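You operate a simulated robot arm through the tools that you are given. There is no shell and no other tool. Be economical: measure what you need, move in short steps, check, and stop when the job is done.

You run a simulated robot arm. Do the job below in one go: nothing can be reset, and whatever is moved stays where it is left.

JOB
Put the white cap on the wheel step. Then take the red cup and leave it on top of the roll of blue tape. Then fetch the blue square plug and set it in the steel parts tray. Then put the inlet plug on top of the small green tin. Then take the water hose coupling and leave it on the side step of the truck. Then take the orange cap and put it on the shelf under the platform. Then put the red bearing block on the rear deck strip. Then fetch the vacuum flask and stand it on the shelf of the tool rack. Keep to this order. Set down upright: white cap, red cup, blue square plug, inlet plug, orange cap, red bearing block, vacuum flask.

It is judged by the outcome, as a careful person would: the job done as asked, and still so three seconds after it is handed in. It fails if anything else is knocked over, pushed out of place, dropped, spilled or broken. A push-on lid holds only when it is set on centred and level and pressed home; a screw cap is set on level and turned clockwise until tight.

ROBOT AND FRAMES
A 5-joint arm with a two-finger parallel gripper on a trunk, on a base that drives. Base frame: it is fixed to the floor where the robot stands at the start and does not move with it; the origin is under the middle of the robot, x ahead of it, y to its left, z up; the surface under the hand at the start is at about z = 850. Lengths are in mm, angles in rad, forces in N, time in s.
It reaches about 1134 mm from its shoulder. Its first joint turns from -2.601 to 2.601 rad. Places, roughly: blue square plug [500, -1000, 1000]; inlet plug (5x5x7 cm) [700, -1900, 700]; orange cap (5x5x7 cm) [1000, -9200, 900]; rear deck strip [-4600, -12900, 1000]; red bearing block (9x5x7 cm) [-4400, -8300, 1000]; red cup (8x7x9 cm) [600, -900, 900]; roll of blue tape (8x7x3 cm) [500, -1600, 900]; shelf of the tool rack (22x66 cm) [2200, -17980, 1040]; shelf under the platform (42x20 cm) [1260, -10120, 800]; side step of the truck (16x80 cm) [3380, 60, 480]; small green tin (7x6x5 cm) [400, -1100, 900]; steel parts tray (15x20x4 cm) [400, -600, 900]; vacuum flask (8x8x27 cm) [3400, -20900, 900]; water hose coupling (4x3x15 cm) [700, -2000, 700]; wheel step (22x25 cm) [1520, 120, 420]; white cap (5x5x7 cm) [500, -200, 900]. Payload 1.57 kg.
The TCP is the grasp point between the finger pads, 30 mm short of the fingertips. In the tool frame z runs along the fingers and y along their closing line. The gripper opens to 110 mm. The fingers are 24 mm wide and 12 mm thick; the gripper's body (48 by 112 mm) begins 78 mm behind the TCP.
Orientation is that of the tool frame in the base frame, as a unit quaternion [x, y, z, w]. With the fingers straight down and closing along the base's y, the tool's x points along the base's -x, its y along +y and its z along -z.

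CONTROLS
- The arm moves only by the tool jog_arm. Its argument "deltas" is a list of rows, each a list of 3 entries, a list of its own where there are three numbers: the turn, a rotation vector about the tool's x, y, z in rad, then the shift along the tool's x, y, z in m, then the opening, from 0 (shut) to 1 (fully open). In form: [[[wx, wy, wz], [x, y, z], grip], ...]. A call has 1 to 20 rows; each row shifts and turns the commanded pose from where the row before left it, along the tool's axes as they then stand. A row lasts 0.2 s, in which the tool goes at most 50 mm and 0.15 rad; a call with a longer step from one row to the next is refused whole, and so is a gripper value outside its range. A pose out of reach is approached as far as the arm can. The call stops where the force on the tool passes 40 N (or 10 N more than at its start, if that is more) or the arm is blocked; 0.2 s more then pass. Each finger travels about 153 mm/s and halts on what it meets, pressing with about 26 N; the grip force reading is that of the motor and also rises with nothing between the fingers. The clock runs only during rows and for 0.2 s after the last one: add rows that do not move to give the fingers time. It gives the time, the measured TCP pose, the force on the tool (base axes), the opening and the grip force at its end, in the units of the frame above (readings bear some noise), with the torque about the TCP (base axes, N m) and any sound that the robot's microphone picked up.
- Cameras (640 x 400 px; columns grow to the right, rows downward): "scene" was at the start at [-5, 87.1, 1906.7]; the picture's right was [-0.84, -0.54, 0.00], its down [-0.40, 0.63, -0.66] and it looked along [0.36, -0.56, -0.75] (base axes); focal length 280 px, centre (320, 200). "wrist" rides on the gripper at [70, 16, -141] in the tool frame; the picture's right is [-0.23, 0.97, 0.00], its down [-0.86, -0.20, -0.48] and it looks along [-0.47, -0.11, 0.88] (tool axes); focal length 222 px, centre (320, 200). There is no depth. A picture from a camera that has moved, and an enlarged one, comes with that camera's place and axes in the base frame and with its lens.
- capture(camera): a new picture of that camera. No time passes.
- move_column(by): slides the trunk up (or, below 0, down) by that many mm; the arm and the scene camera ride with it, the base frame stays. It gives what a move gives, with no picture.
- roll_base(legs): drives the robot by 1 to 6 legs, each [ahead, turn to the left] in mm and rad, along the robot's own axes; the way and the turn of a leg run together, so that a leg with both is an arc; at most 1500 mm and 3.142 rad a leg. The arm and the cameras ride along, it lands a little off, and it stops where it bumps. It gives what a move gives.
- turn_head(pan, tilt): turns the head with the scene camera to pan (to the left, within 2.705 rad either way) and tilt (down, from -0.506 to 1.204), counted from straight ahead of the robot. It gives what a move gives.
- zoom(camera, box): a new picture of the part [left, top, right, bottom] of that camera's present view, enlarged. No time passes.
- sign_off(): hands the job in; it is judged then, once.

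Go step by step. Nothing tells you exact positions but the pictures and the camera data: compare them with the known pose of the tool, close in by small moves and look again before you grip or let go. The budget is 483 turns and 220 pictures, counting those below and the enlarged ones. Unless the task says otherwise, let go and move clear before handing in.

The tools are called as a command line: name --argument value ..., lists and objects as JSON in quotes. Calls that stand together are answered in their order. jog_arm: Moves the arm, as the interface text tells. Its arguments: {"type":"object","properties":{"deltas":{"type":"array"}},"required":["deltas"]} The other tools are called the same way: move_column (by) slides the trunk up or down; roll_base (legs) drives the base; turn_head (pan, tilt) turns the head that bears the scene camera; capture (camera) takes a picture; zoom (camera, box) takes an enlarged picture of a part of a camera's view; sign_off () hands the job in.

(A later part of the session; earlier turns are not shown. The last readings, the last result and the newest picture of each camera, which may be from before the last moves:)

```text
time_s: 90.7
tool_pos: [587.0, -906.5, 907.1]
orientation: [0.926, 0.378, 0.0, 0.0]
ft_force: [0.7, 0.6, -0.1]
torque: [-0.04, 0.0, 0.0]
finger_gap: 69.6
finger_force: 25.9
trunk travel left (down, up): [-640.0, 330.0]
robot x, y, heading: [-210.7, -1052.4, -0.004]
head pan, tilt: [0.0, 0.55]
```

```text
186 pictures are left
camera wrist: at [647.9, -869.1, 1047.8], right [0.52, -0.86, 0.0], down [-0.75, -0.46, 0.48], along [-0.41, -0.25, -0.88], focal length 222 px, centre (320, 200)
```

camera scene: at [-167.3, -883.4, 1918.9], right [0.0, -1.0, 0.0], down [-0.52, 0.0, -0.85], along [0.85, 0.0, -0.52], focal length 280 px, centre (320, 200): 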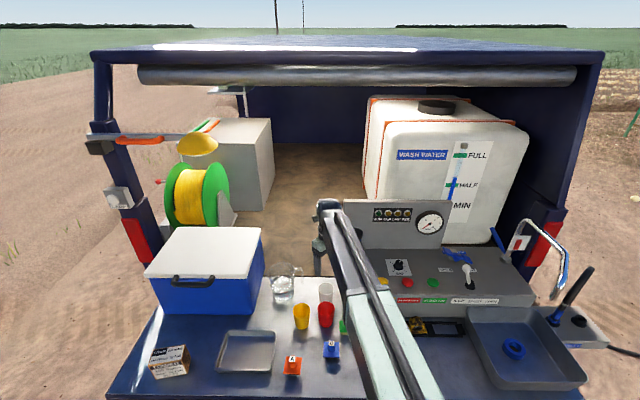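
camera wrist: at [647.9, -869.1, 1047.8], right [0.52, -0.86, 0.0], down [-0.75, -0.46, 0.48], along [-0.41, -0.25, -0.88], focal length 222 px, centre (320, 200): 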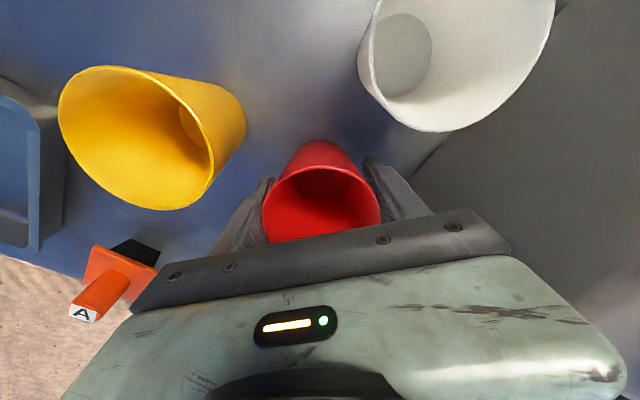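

move_column --by 275

capture --camera "wrist"

turn_head --pan -0.5 --tilt 0.7

capture --camera "scene"

```text
time_s: 93.5
tool_pos: [587.0, -906.6, 1180.6]
orientation: [0.926, 0.377, 0.0, -0.001]
ft_force: [-0.1, 0.1, -0.8]
torque: [0.02, -0.02, -0.02]
finger_gap: 69.5
finger_force: 25.9
trunk travel left (down, up): [-915.0, 55.0]
robot x, y, heading: [-213.2, -1051.3, -0.005]
head pan, tilt: [0.0, 0.55]
```

```text
185 pictures are left
camera wrist: at [648.0, -869.0, 1322.7], right [0.52, -0.86, 0.0], down [-0.75, -0.46, 0.48], along [-0.41, -0.25, -0.88], focal length 222 px, centre (320, 200)
```

wrist: 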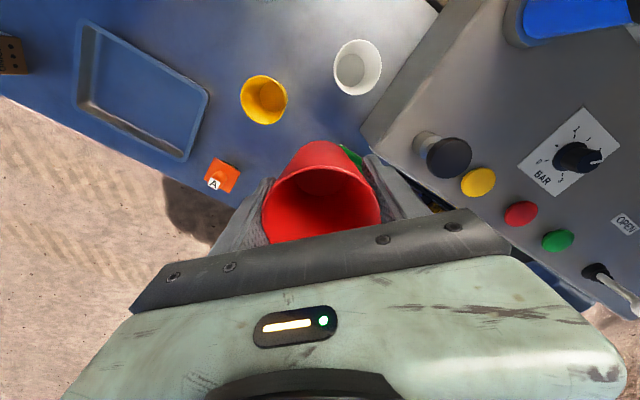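

```text
time_s: 94.4
tool_pos: [587.2, -905.2, 1180.4]
orientation: [0.926, 0.378, 0.0, 0.0]
ft_force: [0.3, -0.2, -0.5]
torque: [0.02, 0.01, -0.02]
finger_gap: 69.5
finger_force: 26.5
trunk travel left (down, up): [-915.0, 55.0]
robot x, y, heading: [-208.6, -1052.2, -0.002]
head pan, tilt: [-0.499, 0.7]
```

```text
184 pictures are left
camera scene: at [-183.5, -924.1, 1904.8], right [-0.48, -0.88, 0.0], down [-0.56, 0.31, -0.77], along [0.67, -0.37, -0.64], focal length 280 px, centre (320, 200)
```

scene: 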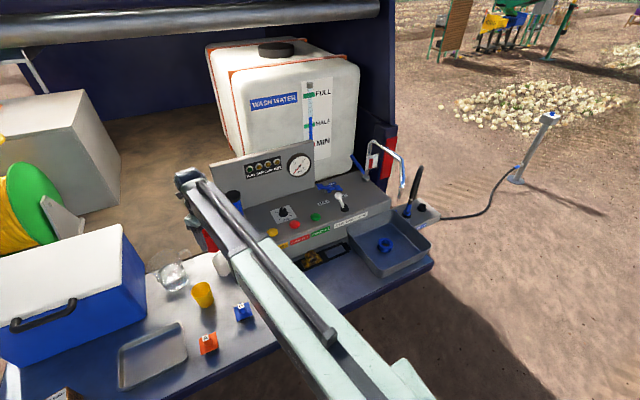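

jog_arm --deltas '[[[0, 0, 0], [-0.0393, 0.0238, 0], 0.3], [[0, 0, 0], [-0.0393, 0.0238, 0], 0.3], [[0, 0, 0], [-0.0393, 0.0238, 0], 0.3], [[0, 0, 0], [-0.0393, 0.0238, 0], 0.3], [[0, 0, 0], [-0.0393, 0.0238, 0], 0.3], [[0, 0, 0], [-0.0393, 0.0238, 0], 0.3], [[0, 0, 0], [-0.0393, 0.0238, 0], 0.3], [[0, 0, 0], [-0.0393, 0.0238, 0], 0.3], [[0, 0, 0], [-0.0393, 0.0238, 0], 0.3], [[0, 0, 0], [-0.0393, 0.0238, 0], 0.3], [[0, 0, 0], [0, 0, 0], 0.3]]'

capture --camera "wrist"

capture --camera "scene"

```text
time_s: 96.8
tool_pos: [474.4, -1351.7, 1182.0]
orientation: [0.926, 0.377, 0.0, 0.0]
ft_force: [1.1, 0.1, 0.2]
torque: [0.04, 0.01, 0.0]
finger_gap: 69.6
finger_force: 25.7
out of reach, approached as far as the arm can: row 6, 8
trunk travel left (down, up): [-915.0, 55.0]
robot x, y, heading: [-209.5, -1050.2, -0.005]
head pan, tilt: [-0.499, 0.7]
```

```text
183 pictures are left
camera wrist: at [536.1, -1315.5, 1322.8], right [0.52, -0.86, 0.0], down [-0.75, -0.46, 0.48], along [-0.41, -0.25, -0.88], focal length 222 px, centre (320, 200)
```

wrist: 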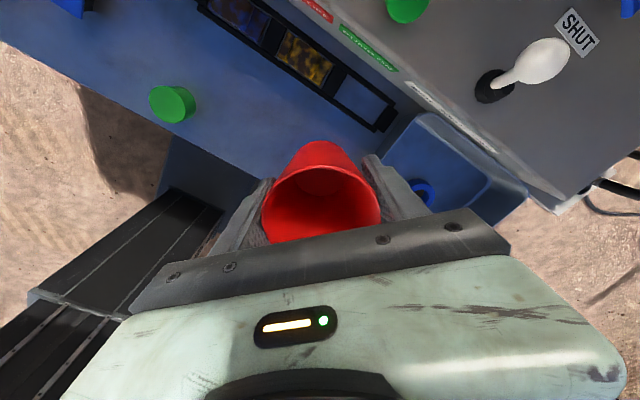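

```text
182 pictures are left
camera scene: at [-183.6, -924.3, 1904.8], right [-0.48, -0.88, 0.0], down [-0.56, 0.31, -0.76], along [0.67, -0.37, -0.64], focal length 280 px, centre (320, 200)
```

scene: 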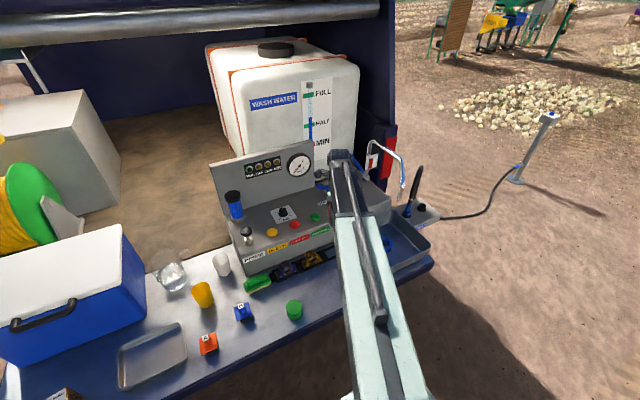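

jog_arm --deltas '[[[0, 0, 0], [-0.034, 0.033, 0], 0.3], [[0, 0, 0], [-0.034, 0.033, 0], 0.3], [[0, 0, 0], [-0.034, 0.033, 0], 0.3], [[0, 0, 0], [-0.034, 0.033, 0], 0.3], [[0, 0, 0], [0, 0, 0], 0.3]]'

capture --camera "wrist"

zoom --camera "scene" --box '[320, 120, 480, 290]'

```text
time_s: 98.0
tool_pos: [470.0, -1539.9, 1182.0]
orientation: [0.926, 0.378, 0.0, 0.0]
ft_force: [0.3, 0.2, -0.6]
torque: [-0.02, 0.0, -0.01]
finger_gap: 69.5
finger_force: 25.8
trunk travel left (down, up): [-915.0, 55.0]
robot x, y, heading: [-212.9, -1052.3, 0.002]
head pan, tilt: [-0.499, 0.7]
```

```text
181 pictures are left
camera wrist: at [531.6, -1502.6, 1322.9], right [0.52, -0.86, 0.0], down [-0.75, -0.46, 0.48], along [-0.41, -0.25, -0.88], focal length 222 px, centre (320, 200)
```

wrist: 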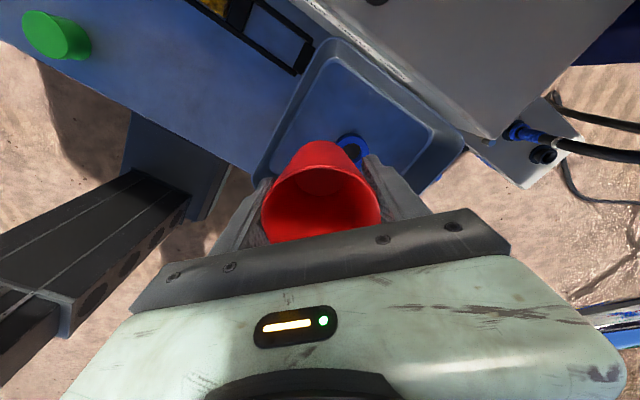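

```text
2.35 times, centred on (400, 205) of scene
camera zoom: at [-183.7, -924.2, 1904.8], right [-0.48, -0.88, 0.0], down [-0.56, 0.31, -0.76], along [0.67, -0.37, -0.64], focal length 660 px, centre (132, 188)
```

zoom: 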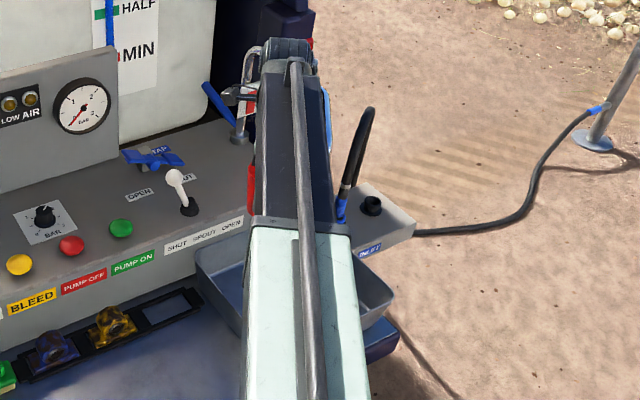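

The tap's gooseneck hangs somewhere near the bin and I need its exact place. I'll retreat the arm and look at it from two heights.

jog_arm --deltas '[[[0, 0, 0], [0.034, -0.033, 0], 0.3], [[0, 0, 0], [0.034, -0.033, 0], 0.3], [[0, 0, 0], [0.034, -0.033, 0], 0.3], [[0, 0, 0], [0.034, -0.033, 0], 0.3], [[0, 0, 0], [0.034, -0.033, 0], 0.3], [[0, 0, 0], [0.034, -0.033, 0], 0.3], [[0, 0, 0], [0, 0, 0], 0.3]]'

zoom --camera "scene" --box '[320, 110, 480, 210]'

move_column --by -140

zoom --camera "scene" --box '[320, 80, 480, 180]'

```text
time_s: 99.6
tool_pos: [474.1, -1253.8, 1181.2]
orientation: [0.926, 0.378, -0.001, 0.0]
ft_force: [0.2, -1.0, -0.2]
torque: [0.02, 0.03, 0.0]
finger_gap: 69.2
finger_force: 26.3
out of reach, approached as far as the arm can: row 4
trunk travel left (down, up): [-915.0, 55.0]
robot x, y, heading: [-214.9, -1049.0, -0.005]
head pan, tilt: [-0.499, 0.7]
```

```text
4.00 times, centred on (400, 160) of scene
camera zoom: at [-183.5, -924.3, 1904.8], right [-0.48, -0.88, 0.0], down [-0.56, 0.31, -0.76], along [0.67, -0.37, -0.64], focal length 1122 px, centre (0, 360)
```

zoom: 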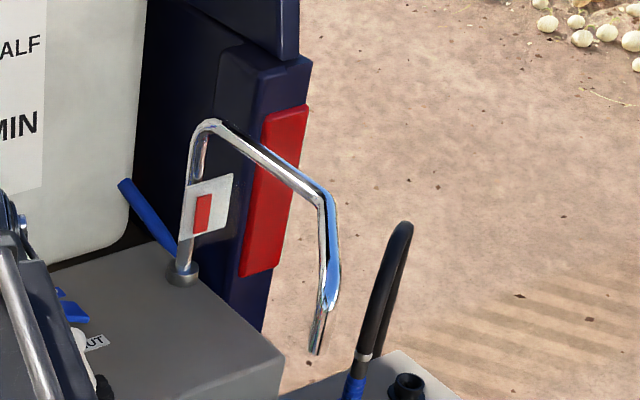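

```text
time_s: 101.3
tool_pos: [474.9, -1253.9, 1041.5]
orientation: [0.926, 0.378, 0.0, 0.0]
ft_force: [0.2, 1.1, -0.3]
torque: [0.01, -0.01, 0.0]
finger_gap: 69.3
finger_force: 26.5
trunk travel left (down, up): [-775.0, 195.0]
robot x, y, heading: [-214.9, -1054.4, -0.003]
head pan, tilt: [-0.499, 0.7]
```

```text
4.00 times, centred on (400, 130) of scene
camera zoom: at [-183.7, -924.3, 1764.8], right [-0.48, -0.88, 0.0], down [-0.56, 0.31, -0.76], along [0.67, -0.37, -0.64], focal length 1122 px, centre (0, 480)
```

zoom: 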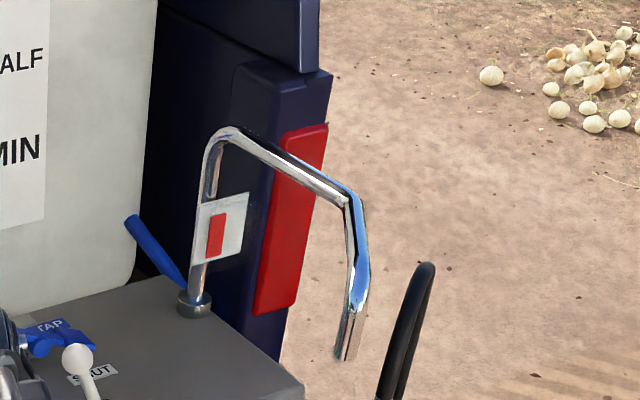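

The spout nozzle hangs at about z 1150 almost over the tape, so a vertical hand won't fit. I'll set the cup on a free deck spot and regrip it with a tilted hand; first a look below.

capture --camera "wrist"

capture --camera "scene"

```text
177 pictures are left
camera wrist: at [535.7, -1217.1, 1182.9], right [0.52, -0.86, 0.0], down [-0.75, -0.46, 0.48], along [-0.41, -0.25, -0.88], focal length 222 px, centre (320, 200)
```

wrist: 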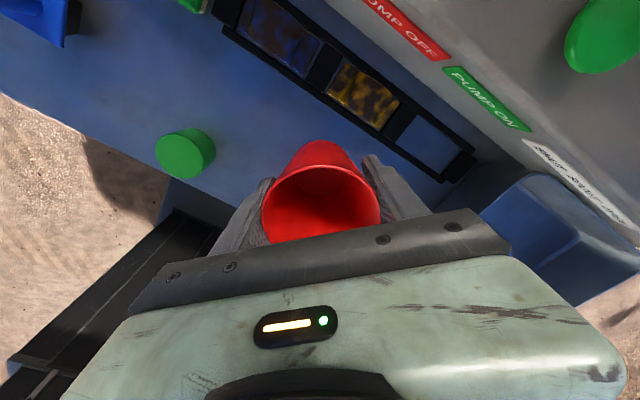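

```text
176 pictures are left
camera scene: at [-183.7, -924.3, 1764.8], right [-0.48, -0.88, 0.0], down [-0.56, 0.31, -0.76], along [0.67, -0.37, -0.64], focal length 280 px, centre (320, 200)
```

scene: 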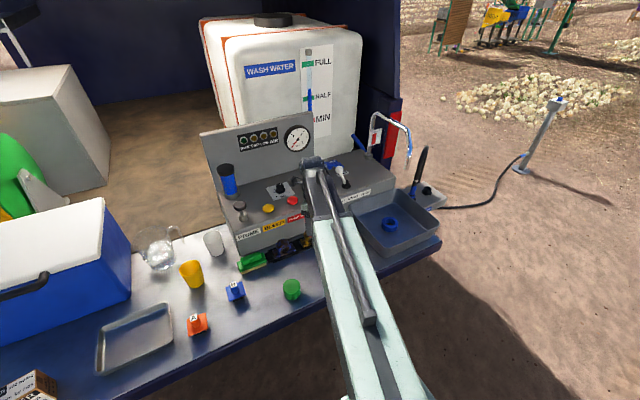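

roll_base --legs '[[-35, 0]]'

move_column --by -125

move_column --by -6

move_column --by -4

```text
time_s: 102.2
tool_pos: [439.4, -1254.6, 1041.8]
orientation: [0.926, 0.378, 0.0, 0.0]
ft_force: [-0.4, 0.7, -0.3]
torque: [-0.01, 0.0, 0.0]
finger_gap: 69.1
finger_force: 25.7
trunk travel left (down, up): [-775.0, 195.0]
robot x, y, heading: [-244.3, -1049.4, -0.005]
head pan, tilt: [-0.499, 0.7]
```

```text
time_s: 103.7
tool_pos: [439.8, -1254.8, 916.5]
orientation: [0.926, 0.378, 0.0, 0.0]
ft_force: [-0.5, 0.5, -0.1]
torque: [0.0, -0.01, 0.02]
finger_gap: 69.2
finger_force: 25.9
trunk travel left (down, up): [-650.0, 320.0]
robot x, y, heading: [-245.5, -1051.4, -0.003]
head pan, tilt: [-0.499, 0.7]
```

```text
time_s: 104.2
tool_pos: [439.7, -1254.9, 910.6]
orientation: [0.926, 0.378, 0.001, 0.0]
ft_force: [0.2, 0.2, -0.4]
torque: [-0.02, -0.02, 0.02]
finger_gap: 68.9
finger_force: 26.0
trunk travel left (down, up): [-644.0, 326.0]
robot x, y, heading: [-247.0, -1048.6, -0.005]
head pan, tilt: [-0.499, 0.7]
```

```text
time_s: 104.8
tool_pos: [439.0, -1254.3, 907.5]
orientation: [0.926, 0.377, 0.0, 0.0]
ft_force: [-1.1, 0.2, 0.7]
torque: [-0.01, 0.01, 0.01]
finger_gap: 69.1
finger_force: 25.6
trunk travel left (down, up): [-640.0, 330.0]
robot x, y, heading: [-248.2, -1049.3, -0.003]
head pan, tilt: [-0.499, 0.7]
```

jog_arm --deltas '[[[0, 0, 0], [0, 0, 0], 0.72], [[0, 0, 0], [0, 0, 0], 0.78], [[0, 0, 0], [0, 0, 0], 0.78]]'

move_column --by 200

roll_base --legs '[[-300, 0]]'

jog_arm --deltas '[[[0, 0, 0.1323], [0, 0, 0], 1], [[0, 0, 0.1323], [0, 0, 0], 1], [[0, 0, 0.1323], [0, 0, 0], 1], [[0, 0, 0.1323], [0, 0, 0], 1], [[0, 0, 0.1323], [0, 0, 0], 1], [[0, 0, 0.1323], [0, 0, 0], 1], [[0, 0, 0.1323], [0, 0, 0], 1], [[0, 0, 0.1323], [0, 0, 0], 1], [[0, 0.15, 0], [0, 0, 0], 1], [[0, 0.15, 0], [0, 0, 0], 1], [[0, 0.15, 0], [0, 0, 0], 1], [[0, 0.15, 0], [0, 0, 0], 1], [[0, 0.15, 0], [0, 0, 0], 1], [[0, 0.15, 0], [0, 0, 0], 1], [[0, 0.15, 0], [0, 0, 0], 1], [[0, 0, 0], [0, 0, 0], 1]]'

capture --camera "wrist"

capture --camera "scene"

```text
time_s: 105.6
tool_pos: [439.3, -1254.7, 905.7]
orientation: [0.926, 0.377, 0.0, 0.0]
ft_force: [0.0, -0.1, 0.6]
torque: [-0.04, 0.0, 0.01]
finger_gap: 85.4
finger_force: 0.0
trunk travel left (down, up): [-640.0, 330.0]
robot x, y, heading: [-246.5, -1047.9, -0.002]
head pan, tilt: [-0.499, 0.7]
```

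```text
time_s: 107.8
tool_pos: [437.9, -1253.5, 1106.7]
orientation: [0.926, 0.378, -0.001, 0.0]
ft_force: [0.1, 0.1, 0.5]
torque: [0.02, -0.02, -0.02]
finger_gap: 86.0
finger_force: 0.1
trunk travel left (down, up): [-840.0, 130.0]
robot x, y, heading: [-246.8, -1050.4, -0.002]
head pan, tilt: [-0.499, 0.7]
```

```text
time_s: 109.8
tool_pos: [134.1, -1253.6, 1106.1]
orientation: [0.926, 0.377, 0.0, 0.0]
ft_force: [-0.1, -0.3, 0.3]
torque: [0.04, -0.01, -0.01]
finger_gap: 86.0
finger_force: 0.0
trunk travel left (down, up): [-840.0, 130.0]
robot x, y, heading: [-552.8, -1049.4, -0.005]
head pan, tilt: [-0.499, 0.7]
```

```text
time_s: 113.2
tool_pos: [185.1, -1290.9, 1225.8]
orientation: [0.861, -0.088, 0.499, 0.047]
ft_force: [-0.2, -0.5, 0.5]
torque: [-0.03, 0.04, 0.0]
finger_gap: 109.9
finger_force: 0.1
out of reach, approached as far as the arm can: row 8, 9, 10, 11, 12, 13, 14, 15
trunk travel left (down, up): [-840.0, 130.0]
robot x, y, heading: [-554.1, -1051.5, -0.006]
head pan, tilt: [-0.499, 0.7]
```

```text
175 pictures are left
camera wrist: at [95.4, -1289.9, 1356.6], right [-0.31, -0.93, -0.2], down [-0.78, 0.37, -0.5], along [0.54, 0.01, -0.84], focal length 222 px, centre (320, 200)
```

wrist: 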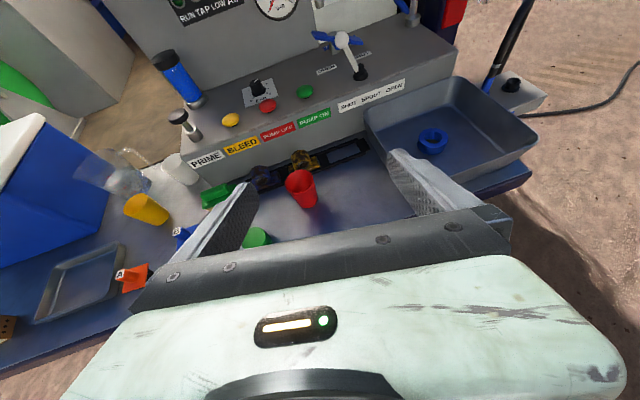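

```text
174 pictures are left
camera scene: at [-523.6, -923.4, 1829.8], right [-0.48, -0.88, 0.0], down [-0.56, 0.31, -0.76], along [0.67, -0.37, -0.64], focal length 280 px, centre (320, 200)
```

scene: 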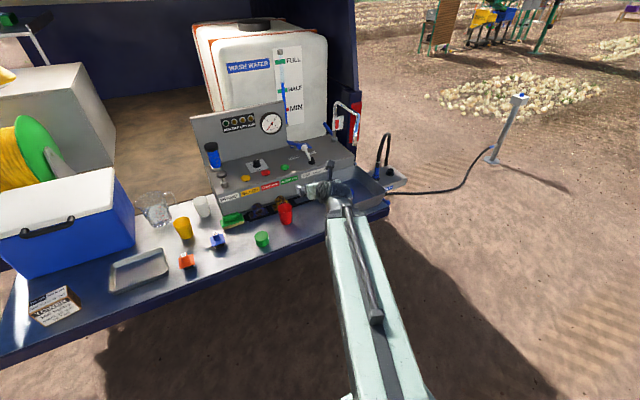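

The 60° tilt works. I'll line the hand up with the cup in y, lower in front of the deck, then drive forward onto the cup.

jog_arm --deltas '[[[0, 0, 0], [-0.002, -0.018, -0.003], 1], [[0, 0, 0], [-0.002, -0.018, -0.003], 1], [[0, 0, 0], [0, 0, 0], 1]]'

move_column --by -250

capture --camera "wrist"

```text
time_s: 114.0
tool_pos: [197.1, -1259.1, 1225.8]
orientation: [0.861, -0.089, 0.498, 0.048]
ft_force: [-0.5, 0.5, 0.2]
torque: [0.0, 0.01, 0.01]
finger_gap: 110.0
finger_force: 0.1
out of reach, approached as far as the arm can: row 1, 2
trunk travel left (down, up): [-840.0, 130.0]
robot x, y, heading: [-548.8, -1054.6, -0.006]
head pan, tilt: [-0.499, 0.7]
```

```text
time_s: 116.6
tool_pos: [196.2, -1259.3, 976.4]
orientation: [0.861, -0.089, 0.498, 0.048]
ft_force: [0.0, -0.5, 0.5]
torque: [0.02, 0.04, 0.01]
finger_gap: 109.8
finger_force: 0.0
trunk travel left (down, up): [-590.0, 380.0]
robot x, y, heading: [-551.7, -1050.4, 0.0]
head pan, tilt: [-0.499, 0.7]
```

```text
173 pictures are left
camera wrist: at [107.4, -1258.2, 1106.6], right [-0.31, -0.93, -0.2], down [-0.78, 0.37, -0.5], along [0.54, 0.01, -0.84], focal length 222 px, centre (320, 200)
```

wrist: 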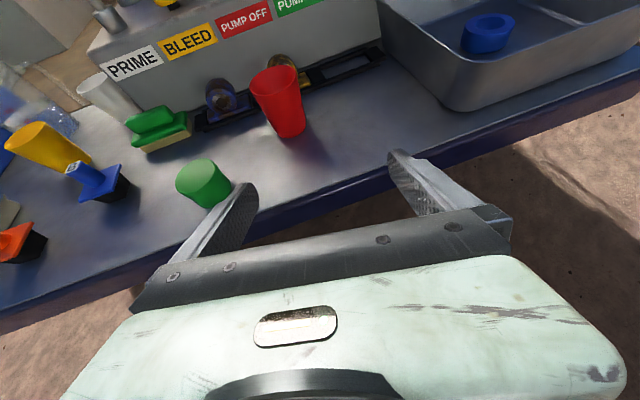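

move_column --by -70

roll_base --legs '[[150, 0]]'

capture --camera "wrist"

```text
time_s: 117.7
tool_pos: [196.6, -1259.0, 904.3]
orientation: [0.862, -0.087, 0.498, 0.047]
ft_force: [0.2, -0.6, -0.6]
torque: [-0.01, 0.0, 0.01]
finger_gap: 110.0
finger_force: 0.1
trunk travel left (down, up): [-520.0, 450.0]
robot x, y, heading: [-551.3, -1050.9, -0.005]
head pan, tilt: [-0.499, 0.7]
```

```text
time_s: 119.0
tool_pos: [345.1, -1256.8, 906.3]
orientation: [0.862, -0.086, 0.498, 0.046]
ft_force: [0.4, -0.5, -0.2]
torque: [0.0, -0.04, 0.03]
finger_gap: 109.9
finger_force: 0.1
trunk travel left (down, up): [-520.0, 450.0]
robot x, y, heading: [-402.6, -1051.5, -0.0]
head pan, tilt: [-0.499, 0.7]
```

```text
172 pictures are left
camera wrist: at [256.4, -1256.2, 1036.7], right [-0.3, -0.93, -0.2], down [-0.79, 0.36, -0.5], along [0.54, 0.01, -0.84], focal length 222 px, centre (320, 200)
```

wrist: 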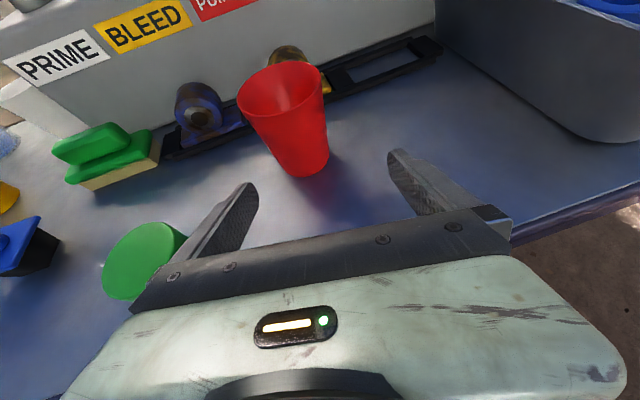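

roll_base --legs '[[92, 0]]'

capture --camera "wrist"

```text
time_s: 120.2
tool_pos: [438.7, -1257.4, 906.2]
orientation: [0.862, -0.087, 0.498, 0.046]
ft_force: [-0.3, -0.9, 1.2]
torque: [0.01, 0.01, 0.02]
finger_gap: 110.1
finger_force: 0.0
trunk travel left (down, up): [-520.0, 450.0]
robot x, y, heading: [-313.0, -1048.9, -0.004]
head pan, tilt: [-0.499, 0.7]
```

```text
171 pictures are left
camera wrist: at [349.8, -1256.4, 1036.7], right [-0.3, -0.93, -0.2], down [-0.79, 0.36, -0.5], along [0.54, 0.01, -0.84], focal length 222 px, centre (320, 200)
```

wrist: 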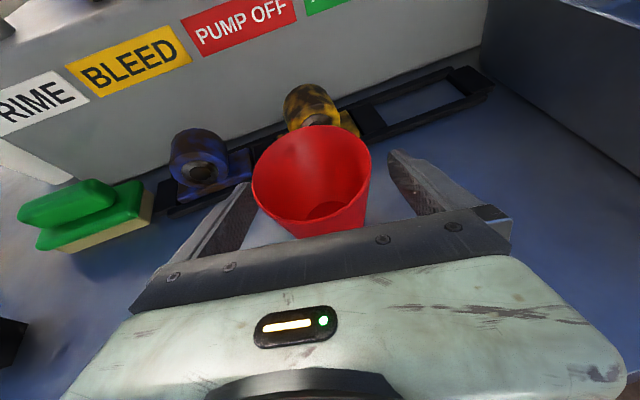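

jog_arm --deltas '[[[0, 0, 0], [0, 0, 0], 0.75], [[0, 0, 0], [0, 0, 0], 0.6], [[0, 0, 0], [0, 0, 0], 0.45], [[0, 0, 0], [0, 0, 0], 0.3], [[0, 0, 0], [0, 0, 0], 0.3], [[0, 0, 0], [0, 0, 0], 0.3]]'

move_column --by 40

capture --camera "wrist"

capture --camera "scene"

```text
time_s: 121.5
tool_pos: [440.5, -1257.1, 906.4]
orientation: [0.862, -0.087, 0.498, 0.046]
ft_force: [-0.7, -1.3, 1.4]
torque: [-0.06, 0.02, 0.0]
finger_gap: 67.0
finger_force: 26.2
trunk travel left (down, up): [-520.0, 450.0]
robot x, y, heading: [-311.5, -1052.1, -0.005]
head pan, tilt: [-0.499, 0.7]
```

```text
time_s: 122.4
tool_pos: [438.3, -1257.2, 946.5]
orientation: [0.862, -0.087, 0.497, 0.047]
ft_force: [-0.2, 0.3, -0.9]
torque: [0.01, 0.01, 0.02]
finger_gap: 66.7
finger_force: 26.4
trunk travel left (down, up): [-560.0, 410.0]
robot x, y, heading: [-307.5, -1049.6, -0.001]
head pan, tilt: [-0.499, 0.7]
```

```text
170 pictures are left
camera wrist: at [350.1, -1256.5, 1076.5], right [-0.3, -0.93, -0.2], down [-0.79, 0.36, -0.5], along [0.54, 0.01, -0.84], focal length 222 px, centre (320, 200)
```

wrist: 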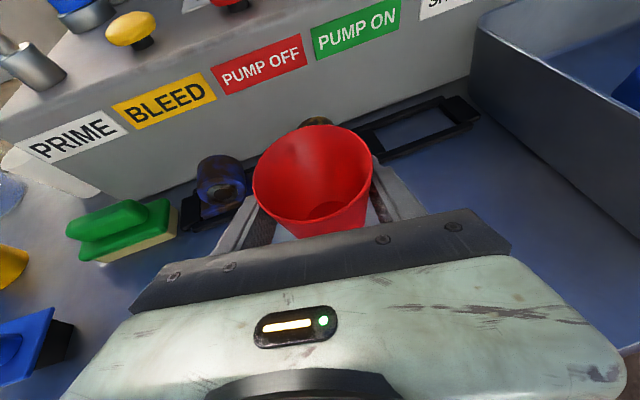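

```text
169 pictures are left
camera scene: at [-281.8, -923.9, 1549.9], right [-0.48, -0.88, 0.0], down [-0.57, 0.31, -0.76], along [0.67, -0.37, -0.64], focal length 280 px, centre (320, 200)
```

scene: 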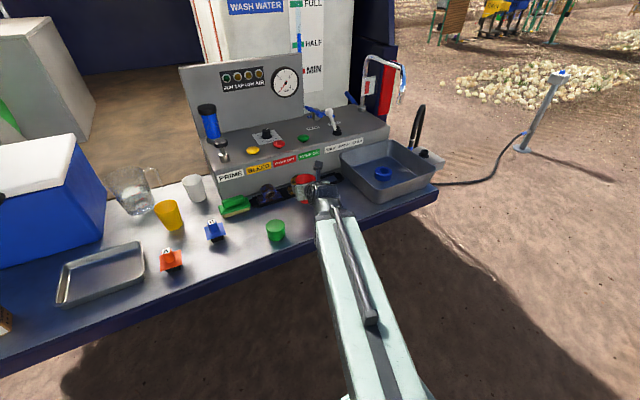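

Cup is held upright. Now a closer look at the bin walls and the tape.

zoom --camera "scene" --box '[320, 80, 460, 220]'

```text
2.86 times, centred on (390, 150) of scene
camera zoom: at [-281.8, -923.9, 1549.9], right [-0.48, -0.88, 0.0], down [-0.57, 0.31, -0.76], along [0.67, -0.37, -0.64], focal length 802 px, centre (120, 343)
```

zoom: 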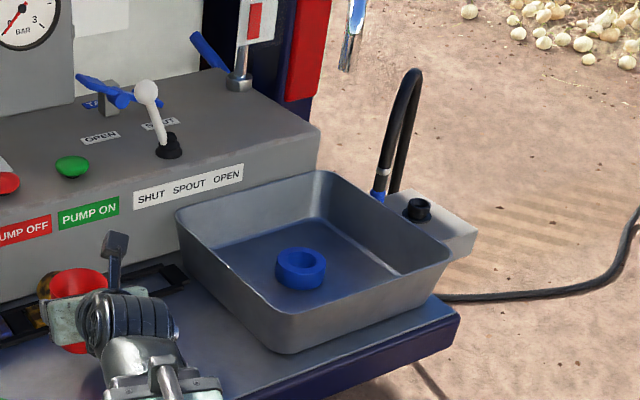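

Bin spans x 325–595, y −1500…−1790 with its rim near z 925; the tape top is about (453, −1631, 885). I'll raise to clear the rim and swing over, staying under the nozzle.

move_column --by 110

jog_arm --deltas '[[[-0.0367, 0, 0.021], [0.0085, 0.0379, 0.0147], 0.3], [[-0.0367, 0, 0.021], [0.0085, 0.0379, 0.0147], 0.3], [[-0.0367, 0, 0.021], [0.0085, 0.0379, 0.0147], 0.3], [[-0.0367, 0, 0.021], [0.0085, 0.0379, 0.0147], 0.3], [[-0.0367, 0, 0.021], [0.0085, 0.0379, 0.0147], 0.3], [[-0.0367, 0, 0.021], [0.0085, 0.0379, 0.0147], 0.3], [[0, 0, 0], [0, 0, 0], 0.3]]'

capture --camera "wrist"

capture --camera "scene"

```text
time_s: 123.8
tool_pos: [438.6, -1257.8, 1054.4]
orientation: [0.862, -0.087, 0.497, 0.047]
ft_force: [-0.1, 0.2, -0.5]
torque: [0.0, 0.03, 0.02]
finger_gap: 66.8
finger_force: 25.9
trunk travel left (down, up): [-670.0, 300.0]
robot x, y, heading: [-310.3, -1051.5, -0.003]
head pan, tilt: [-0.499, 0.7]
```

```text
time_s: 125.4
tool_pos: [468.2, -1500.2, 1054.8]
orientation: [0.845, -0.195, 0.486, 0.11]
ft_force: [1.2, -0.4, -0.4]
torque: [0.01, -0.01, 0.01]
finger_gap: 67.0
finger_force: 26.1
trunk travel left (down, up): [-670.0, 300.0]
robot x, y, heading: [-310.2, -1049.1, -0.004]
head pan, tilt: [-0.499, 0.7]
```

```text
167 pictures are left
camera wrist: at [382.4, -1477.3, 1186.0], right [-0.53, -0.83, -0.2], down [-0.67, 0.55, -0.5], along [0.52, -0.13, -0.84], focal length 222 px, centre (320, 200)
```

wrist: 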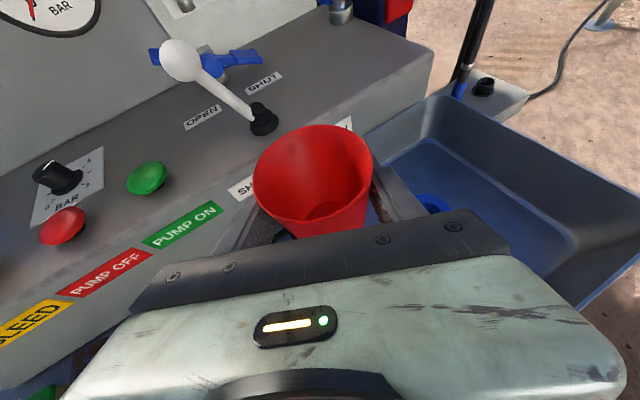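

```text
166 pictures are left
camera scene: at [-281.9, -924.2, 1659.8], right [-0.48, -0.88, 0.0], down [-0.56, 0.31, -0.76], along [0.67, -0.37, -0.64], focal length 280 px, centre (320, 200)
```

scene: 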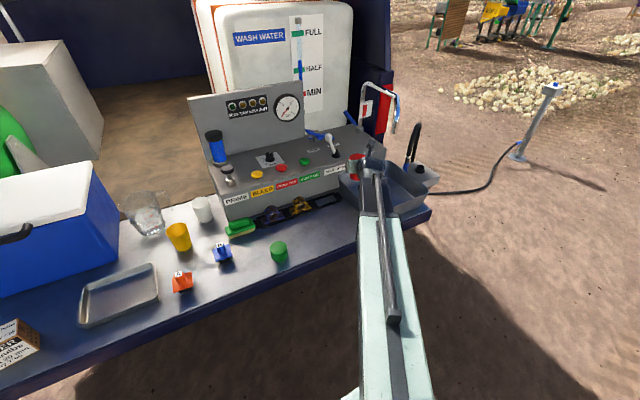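

move_column --by -45

jog_arm --deltas '[[[-0.0367, 0, 0.021], [0.0085, 0.0406, 0.0147], 0.3], [[-0.0367, 0, 0.021], [0.0085, 0.0406, 0.0147], 0.3], [[0, 0, 0], [0, 0, 0], 0.3]]'

capture --camera "wrist"

zoom --camera "scene" --box '[320, 60, 460, 220]'

```text
time_s: 126.3
tool_pos: [469.0, -1499.2, 1010.2]
orientation: [0.844, -0.195, 0.487, 0.11]
ft_force: [0.4, -0.1, -0.2]
torque: [0.0, -0.01, 0.01]
finger_gap: 66.4
finger_force: 25.7
trunk travel left (down, up): [-625.0, 345.0]
robot x, y, heading: [-312.3, -1050.2, -0.003]
head pan, tilt: [-0.499, 0.7]
```

```text
time_s: 127.1
tool_pos: [463.3, -1587.7, 1009.8]
orientation: [0.836, -0.231, 0.481, 0.13]
ft_force: [1.1, 0.0, -0.7]
torque: [0.04, -0.05, 0.0]
finger_gap: 66.7
finger_force: 26.4
out of reach, approached as far as the arm can: row 2
trunk travel left (down, up): [-625.0, 345.0]
robot x, y, heading: [-310.4, -1050.4, -0.003]
head pan, tilt: [-0.499, 0.7]
```

```text
165 pictures are left
camera wrist: at [379.3, -1557.8, 1140.7], right [-0.6, -0.78, -0.2], down [-0.62, 0.61, -0.5], along [0.51, -0.17, -0.85], focal length 222 px, centre (320, 200)
```

wrist: 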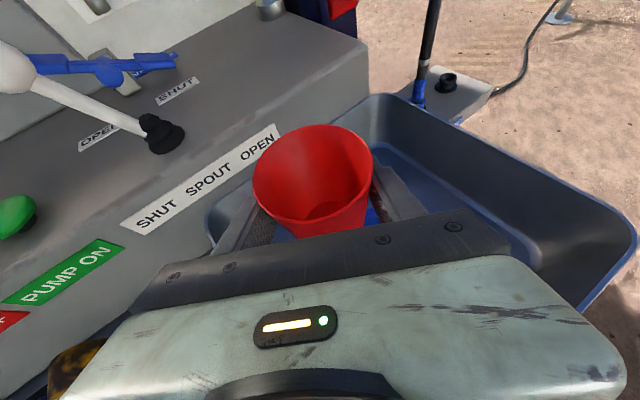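

```text
2.50 times, centred on (390, 140) of scene
camera zoom: at [-281.9, -924.3, 1614.9], right [-0.48, -0.88, 0.0], down [-0.56, 0.31, -0.76], along [0.67, -0.37, -0.64], focal length 701 px, centre (145, 350)
```

zoom: 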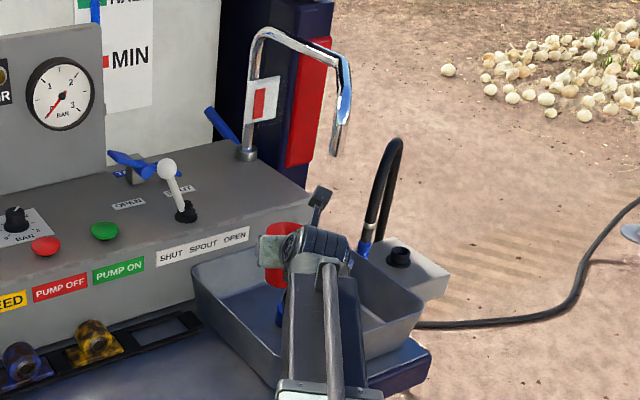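

Hand, cup and camera clear the nozzle. The arm is at its reach, so I'll finish with a small base turn and nudge.

roll_base --legs '[[0, -0.055], [18, 0]]'

capture --camera "wrist"

turn_head --pan -0.6 --tilt 0.6

zoom --camera "scene" --box '[280, 90, 440, 230]'

```text
time_s: 128.3
tool_pos: [448.6, -1630.5, 1009.0]
orientation: [0.83, -0.254, 0.476, 0.143]
ft_force: [0.4, -0.7, -0.8]
torque: [0.04, 0.01, 0.03]
finger_gap: 66.6
finger_force: 26.8
trunk travel left (down, up): [-625.0, 345.0]
robot x, y, heading: [-291.9, -1047.4, -0.052]
head pan, tilt: [-0.499, 0.7]
```

```text
163 pictures are left
camera wrist: at [368.1, -1596.2, 1141.0], right [-0.64, -0.74, -0.2], down [-0.59, 0.64, -0.5], along [0.5, -0.2, -0.85], focal length 222 px, centre (320, 200)
```

wrist: 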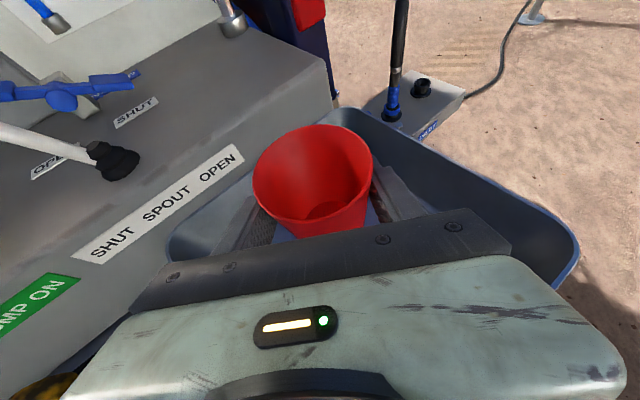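

```text
time_s: 129.0
tool_pos: [449.5, -1630.9, 1009.6]
orientation: [0.829, -0.254, 0.476, 0.144]
ft_force: [0.6, 0.0, -0.2]
torque: [-0.02, 0.03, 0.01]
finger_gap: 66.7
finger_force: 26.1
trunk travel left (down, up): [-625.0, 345.0]
robot x, y, heading: [-291.9, -1050.0, -0.058]
head pan, tilt: [-0.6, 0.6]
```

```text
2.86 times, centred on (360, 160) of scene
camera zoom: at [-258.7, -935.4, 1623.4], right [-0.61, -0.79, 0.0], down [-0.45, 0.34, -0.82], along [0.65, -0.5, -0.57], focal length 802 px, centre (206, 314)
```

zoom: 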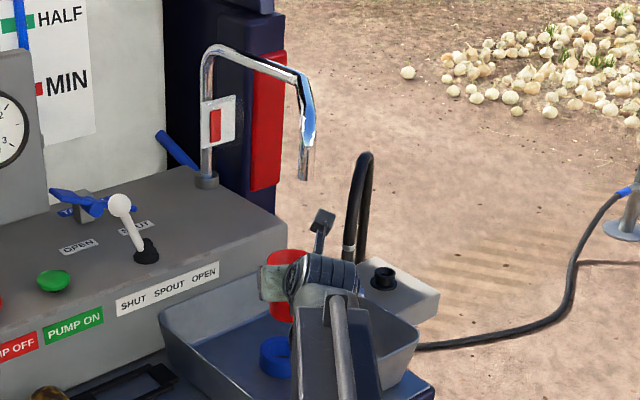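

zoom --camera "scene" --box '[320, 170, 400, 230]'

```text
6.67 times, centred on (360, 200) of scene
camera zoom: at [-258.7, -935.4, 1623.4], right [-0.61, -0.79, 0.0], down [-0.45, 0.34, -0.82], along [0.65, -0.5, -0.57], focal length 1870 px, centre (53, 200)
```

zoom: 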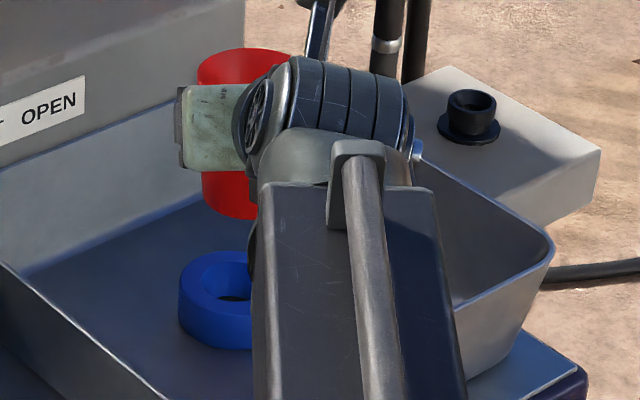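

Cup and tape line up within a few millimetres. Lowering.

move_column --by -55

zoom --camera "scene" --box '[320, 150, 400, 210]'

```text
time_s: 129.9
tool_pos: [449.9, -1631.4, 953.1]
orientation: [0.829, -0.254, 0.476, 0.144]
ft_force: [0.4, 0.7, -0.2]
torque: [0.02, -0.03, 0.04]
finger_gap: 66.7
finger_force: 25.5
trunk travel left (down, up): [-570.0, 400.0]
robot x, y, heading: [-291.0, -1046.0, -0.061]
head pan, tilt: [-0.6, 0.6]
```

```text
6.67 times, centred on (360, 180) of scene
camera zoom: at [-258.7, -935.4, 1568.4], right [-0.61, -0.79, 0.0], down [-0.45, 0.34, -0.83], along [0.65, -0.5, -0.56], focal length 1870 px, centre (53, 333)
```

zoom: 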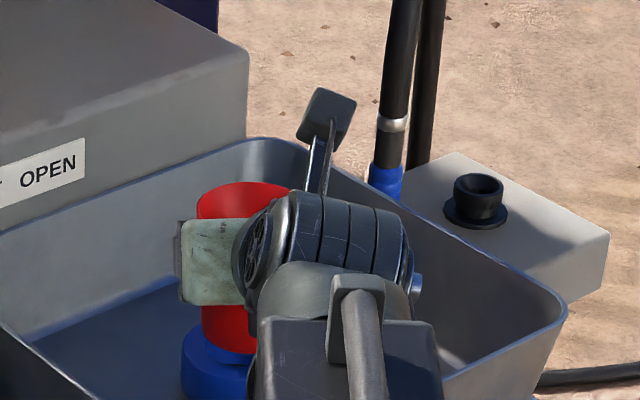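

move_column --by -7

move_column --by -3

move_column --by -3

```text
time_s: 130.5
tool_pos: [450.8, -1630.0, 946.3]
orientation: [0.829, -0.254, 0.477, 0.144]
ft_force: [0.0, 0.2, -0.6]
torque: [0.02, 0.03, 0.0]
finger_gap: 66.9
finger_force: 26.1
trunk travel left (down, up): [-563.0, 407.0]
robot x, y, heading: [-295.9, -1052.8, -0.053]
head pan, tilt: [-0.6, 0.6]
```

```text
time_s: 131.0
tool_pos: [450.0, -1632.0, 944.9]
orientation: [0.83, -0.254, 0.476, 0.143]
ft_force: [0.3, -0.6, -0.5]
torque: [-0.04, 0.04, -0.01]
finger_gap: 66.7
finger_force: 26.2
trunk travel left (down, up): [-560.0, 410.0]
robot x, y, heading: [-290.9, -1051.8, -0.052]
head pan, tilt: [-0.6, 0.6]
```

```text
time_s: 131.5
tool_pos: [449.6, -1632.0, 941.2]
orientation: [0.829, -0.254, 0.477, 0.144]
ft_force: [-0.2, 0.7, 1.6]
torque: [-0.07, -0.03, -0.01]
finger_gap: 66.7
finger_force: 26.0
trunk travel left (down, up): [-557.0, 413.0]
robot x, y, heading: [-288.9, -1053.5, -0.056]
head pan, tilt: [-0.6, 0.6]
```

move_column --by -2

zoom --camera "scene" --box '[320, 150, 400, 210]'

```text
time_s: 132.0
tool_pos: [448.9, -1631.7, 941.7]
orientation: [0.829, -0.254, 0.477, 0.144]
ft_force: [1.1, -1.7, 14.0]
torque: [-0.29, 0.03, -0.07]
finger_gap: 66.6
finger_force: 25.4
trunk travel left (down, up): [-555.0, 415.0]
robot x, y, heading: [-294.0, -1049.4, -0.053]
head pan, tilt: [-0.6, 0.6]
```

```text
6.67 times, centred on (360, 180) of scene
camera zoom: at [-259.9, -934.4, 1553.6], right [-0.61, -0.79, 0.0], down [-0.45, 0.34, -0.83], along [0.65, -0.5, -0.56], focal length 1870 px, centre (53, 333)
```

zoom: 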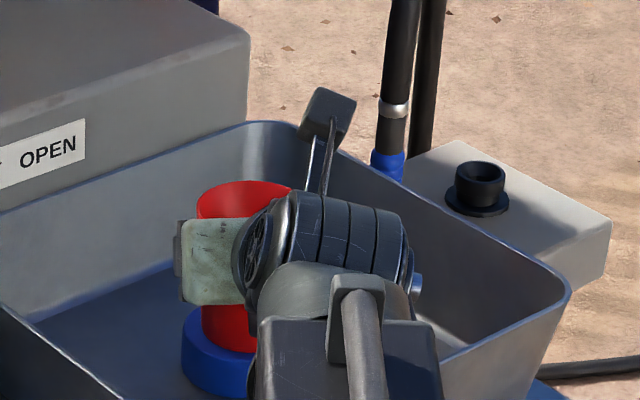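

Cup sits on the tape. Releasing and backing the hand off along its own axis.

jog_arm --deltas '[[[0, 0, 0], [0, 0, 0], 0.7], [[0, 0, 0], [0, 0, 0], 0.8], [[0, 0, 0], [0, 0, 0], 0.85], [[0, 0, 0], [0, 0, 0], 0.85], [[0, 0, 0], [0, 0, -0.03], 0.85], [[0, 0, 0], [0, 0, -0.04], 0.85], [[0, 0, 0], [0, 0, -0.04], 0.85], [[0, 0, 0], [0, 0, 0], 0.85]]'

capture --camera "wrist"

```text
time_s: 133.8
tool_pos: [369.3, -1579.1, 940.5]
orientation: [0.829, -0.254, 0.478, 0.144]
ft_force: [-0.7, 0.1, 0.0]
torque: [-0.01, -0.04, -0.01]
finger_gap: 93.4
finger_force: 0.1
out of reach, approached as far as the arm can: row 5, 6, 7
trunk travel left (down, up): [-555.0, 415.0]
robot x, y, heading: [-287.9, -1052.8, -0.054]
head pan, tilt: [-0.6, 0.6]
```

```text
158 pictures are left
camera wrist: at [288.1, -1543.9, 1071.3], right [-0.64, -0.74, -0.2], down [-0.59, 0.64, -0.5], along [0.5, -0.2, -0.84], focal length 222 px, centre (320, 200)
```

wrist: 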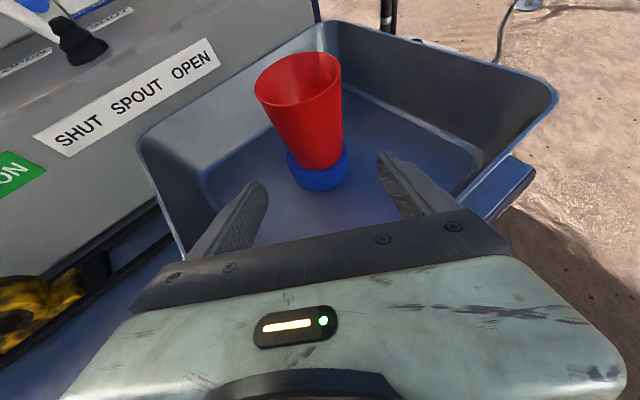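

Cup stands well on the tape. Raising, backing off, squaring up, and returning the hand to vertical.

move_column --by 330

roll_base --legs '[[-250, 0], [0, 0.054]]'

jog_arm --deltas '[[[0, -0.15, 0], [0, 0, 0], 1], [[0, -0.15, 0], [0, 0, 0], 1], [[0, -0.15, 0], [0, 0, 0], 1], [[0, -0.15, 0], [0, 0, 0], 1], [[0, -0.15, 0], [0, 0, 0], 1], [[0, -0.15, 0], [0, 0, 0], 1], [[0, -0.14, 0], [0, 0, 0], 1], [[0, 0, 0], [0, 0, 0], 1]]'

turn_head --pan 0 --tilt 0.7

capture --camera "scene"

```text
time_s: 137.1
tool_pos: [369.9, -1578.4, 1270.3]
orientation: [0.829, -0.254, 0.477, 0.144]
ft_force: [-0.8, 0.0, -0.2]
torque: [0.0, 0.03, -0.01]
finger_gap: 93.6
finger_force: 0.0
trunk travel left (down, up): [-885.0, 85.0]
robot x, y, heading: [-292.3, -1053.0, -0.051]
head pan, tilt: [-0.6, 0.6]
```

```text
time_s: 139.3
tool_pos: [143.0, -1529.6, 1270.4]
orientation: [0.835, -0.233, 0.48, 0.132]
ft_force: [-0.7, 0.3, -0.2]
torque: [-0.01, -0.03, 0.0]
finger_gap: 93.6
finger_force: 0.0
trunk travel left (down, up): [-885.0, 85.0]
robot x, y, heading: [-538.1, -1038.7, -0.012]
head pan, tilt: [-0.6, 0.6]
```

```text
time_s: 141.1
tool_pos: [140.0, -1533.2, 1152.5]
orientation: [0.965, -0.263, 0.003, -0.003]
ft_force: [-0.6, -0.9, 0.3]
torque: [0.0, -0.03, 0.04]
finger_gap: 109.9
finger_force: 0.0
out of reach, approached as far as the arm can: row 1, 2, 3, 4, 5, 6, 7
trunk travel left (down, up): [-885.0, 85.0]
robot x, y, heading: [-543.7, -1039.5, -0.017]
head pan, tilt: [-0.6, 0.6]
```

```text
time_s: 142.1
tool_pos: [140.6, -1532.6, 1151.1]
orientation: [0.965, -0.263, 0.004, -0.002]
ft_force: [-0.3, 0.2, 0.1]
torque: [0.01, 0.01, 0.0]
finger_gap: 110.1
finger_force: 0.2
trunk travel left (down, up): [-885.0, 85.0]
robot x, y, heading: [-542.6, -1039.9, -0.012]
head pan, tilt: [0.0, 0.7]
```

```text
157 pictures are left
camera scene: at [-502.8, -871.2, 1874.8], right [-0.01, -1.0, 0.0], down [-0.64, 0.01, -0.77], along [0.76, -0.01, -0.64], focal length 280 px, centre (320, 200)
```

scene: 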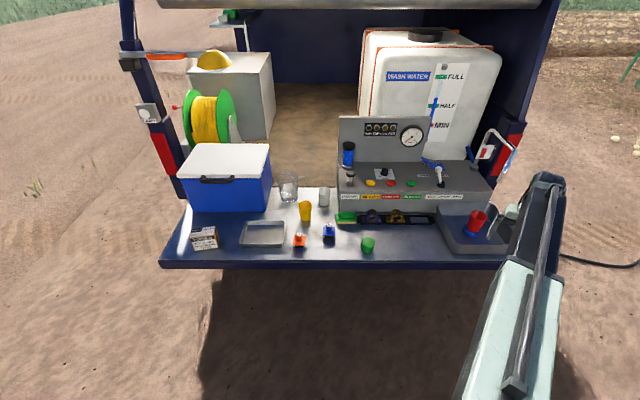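

zoom --camera "scene" --box '[280, 210, 380, 270]'

```text
6.40 times, centred on (330, 240) of scene
camera zoom: at [-502.8, -871.2, 1874.8], right [-0.01, -1.0, 0.0], down [-0.64, 0.01, -0.77], along [0.76, -0.01, -0.64], focal length 1795 px, centre (256, -56)
```

zoom: 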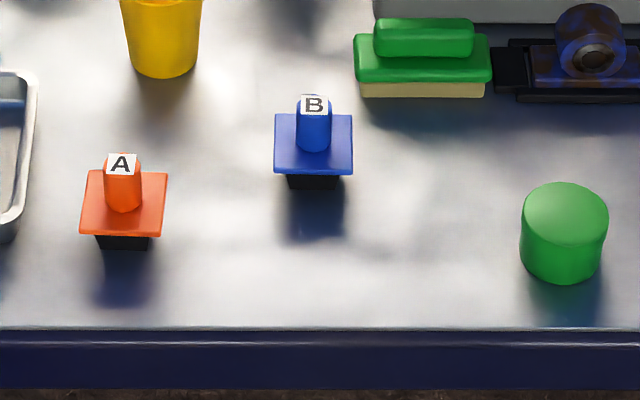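

Plug B is at about (442, −929), stem top near z 920; tray centre is about (455, −600). I'll swing the arm left, then drive ahead.

jog_arm --deltas '[[[0, 0, -0.1333], [0, 0, 0], 1], [[0, 0, -0.1333], [0, 0, 0], 1], [[0, 0, -0.1333], [0, 0, 0], 1], [[0, 0, -0.1333], [0, 0, 0], 1], [[0, 0, 0], [0, -0.0467, 0], 1], [[0, 0, 0], [0, -0.0467, 0], 1], [[0, 0, 0], [0, -0.0467, 0], 1], [[0, 0, 0], [0, -0.0467, 0], 1], [[0, 0, 0], [0, -0.0467, 0], 1], [[0, 0, 0], [0, -0.0467, 0], 1], [[0, 0, 0], [0, -0.0467, 0], 1], [[0, 0, 0], [0, -0.0467, 0], 1], [[0, 0, 0], [0, -0.0467, 0], 1], [[0, 0, 0], [0, -0.0467, 0], 1], [[0, 0, 0], [0, -0.0467, 0], 1], [[0, 0, 0], [0, -0.0467, 0], 1], [[0, 0, 0], [0, -0.0467, 0], 1], [[0, 0, 0], [0, 0, 0], 1]]'

roll_base --legs '[[295, 0]]'

capture --camera "wrist"

```text
time_s: 145.9
tool_pos: [130.7, -1094.9, 1150.9]
orientation: [1.0, 0.017, 0.004, -0.009]
ft_force: [0.4, -0.8, 0.2]
torque: [-0.01, -0.04, 0.01]
finger_gap: 110.1
finger_force: 0.1
out of reach, approached as far as the arm can: row 5, 7, 11, 13, 14, 15, 16, 17
trunk travel left (down, up): [-885.0, 85.0]
robot x, y, heading: [-545.0, -1040.1, -0.015]
head pan, tilt: [0.0, 0.7]
```

```text
time_s: 148.0
tool_pos: [427.7, -1095.0, 1153.0]
orientation: [1.0, 0.021, 0.004, -0.009]
ft_force: [0.7, 0.2, -0.5]
torque: [-0.01, 0.02, -0.01]
finger_gap: 109.8
finger_force: 0.0
trunk travel left (down, up): [-885.0, 85.0]
robot x, y, heading: [-246.8, -1038.5, -0.003]
head pan, tilt: [0.0, 0.7]
```

```text
155 pictures are left
camera wrist: at [497.1, -1110.5, 1292.9], right [-0.19, -0.98, -0.02], down [-0.87, 0.15, 0.47], along [-0.46, 0.11, -0.88], focal length 222 px, centre (320, 200)
```

wrist: 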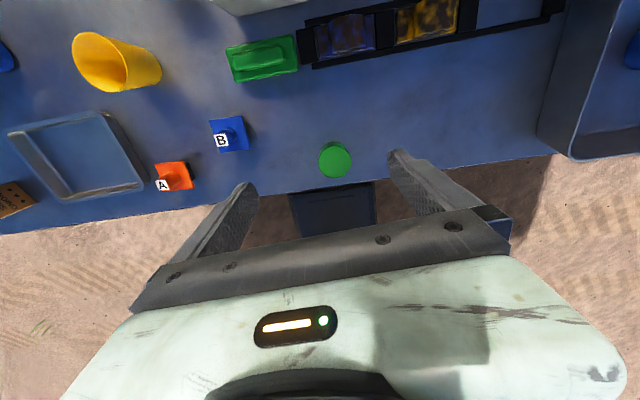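

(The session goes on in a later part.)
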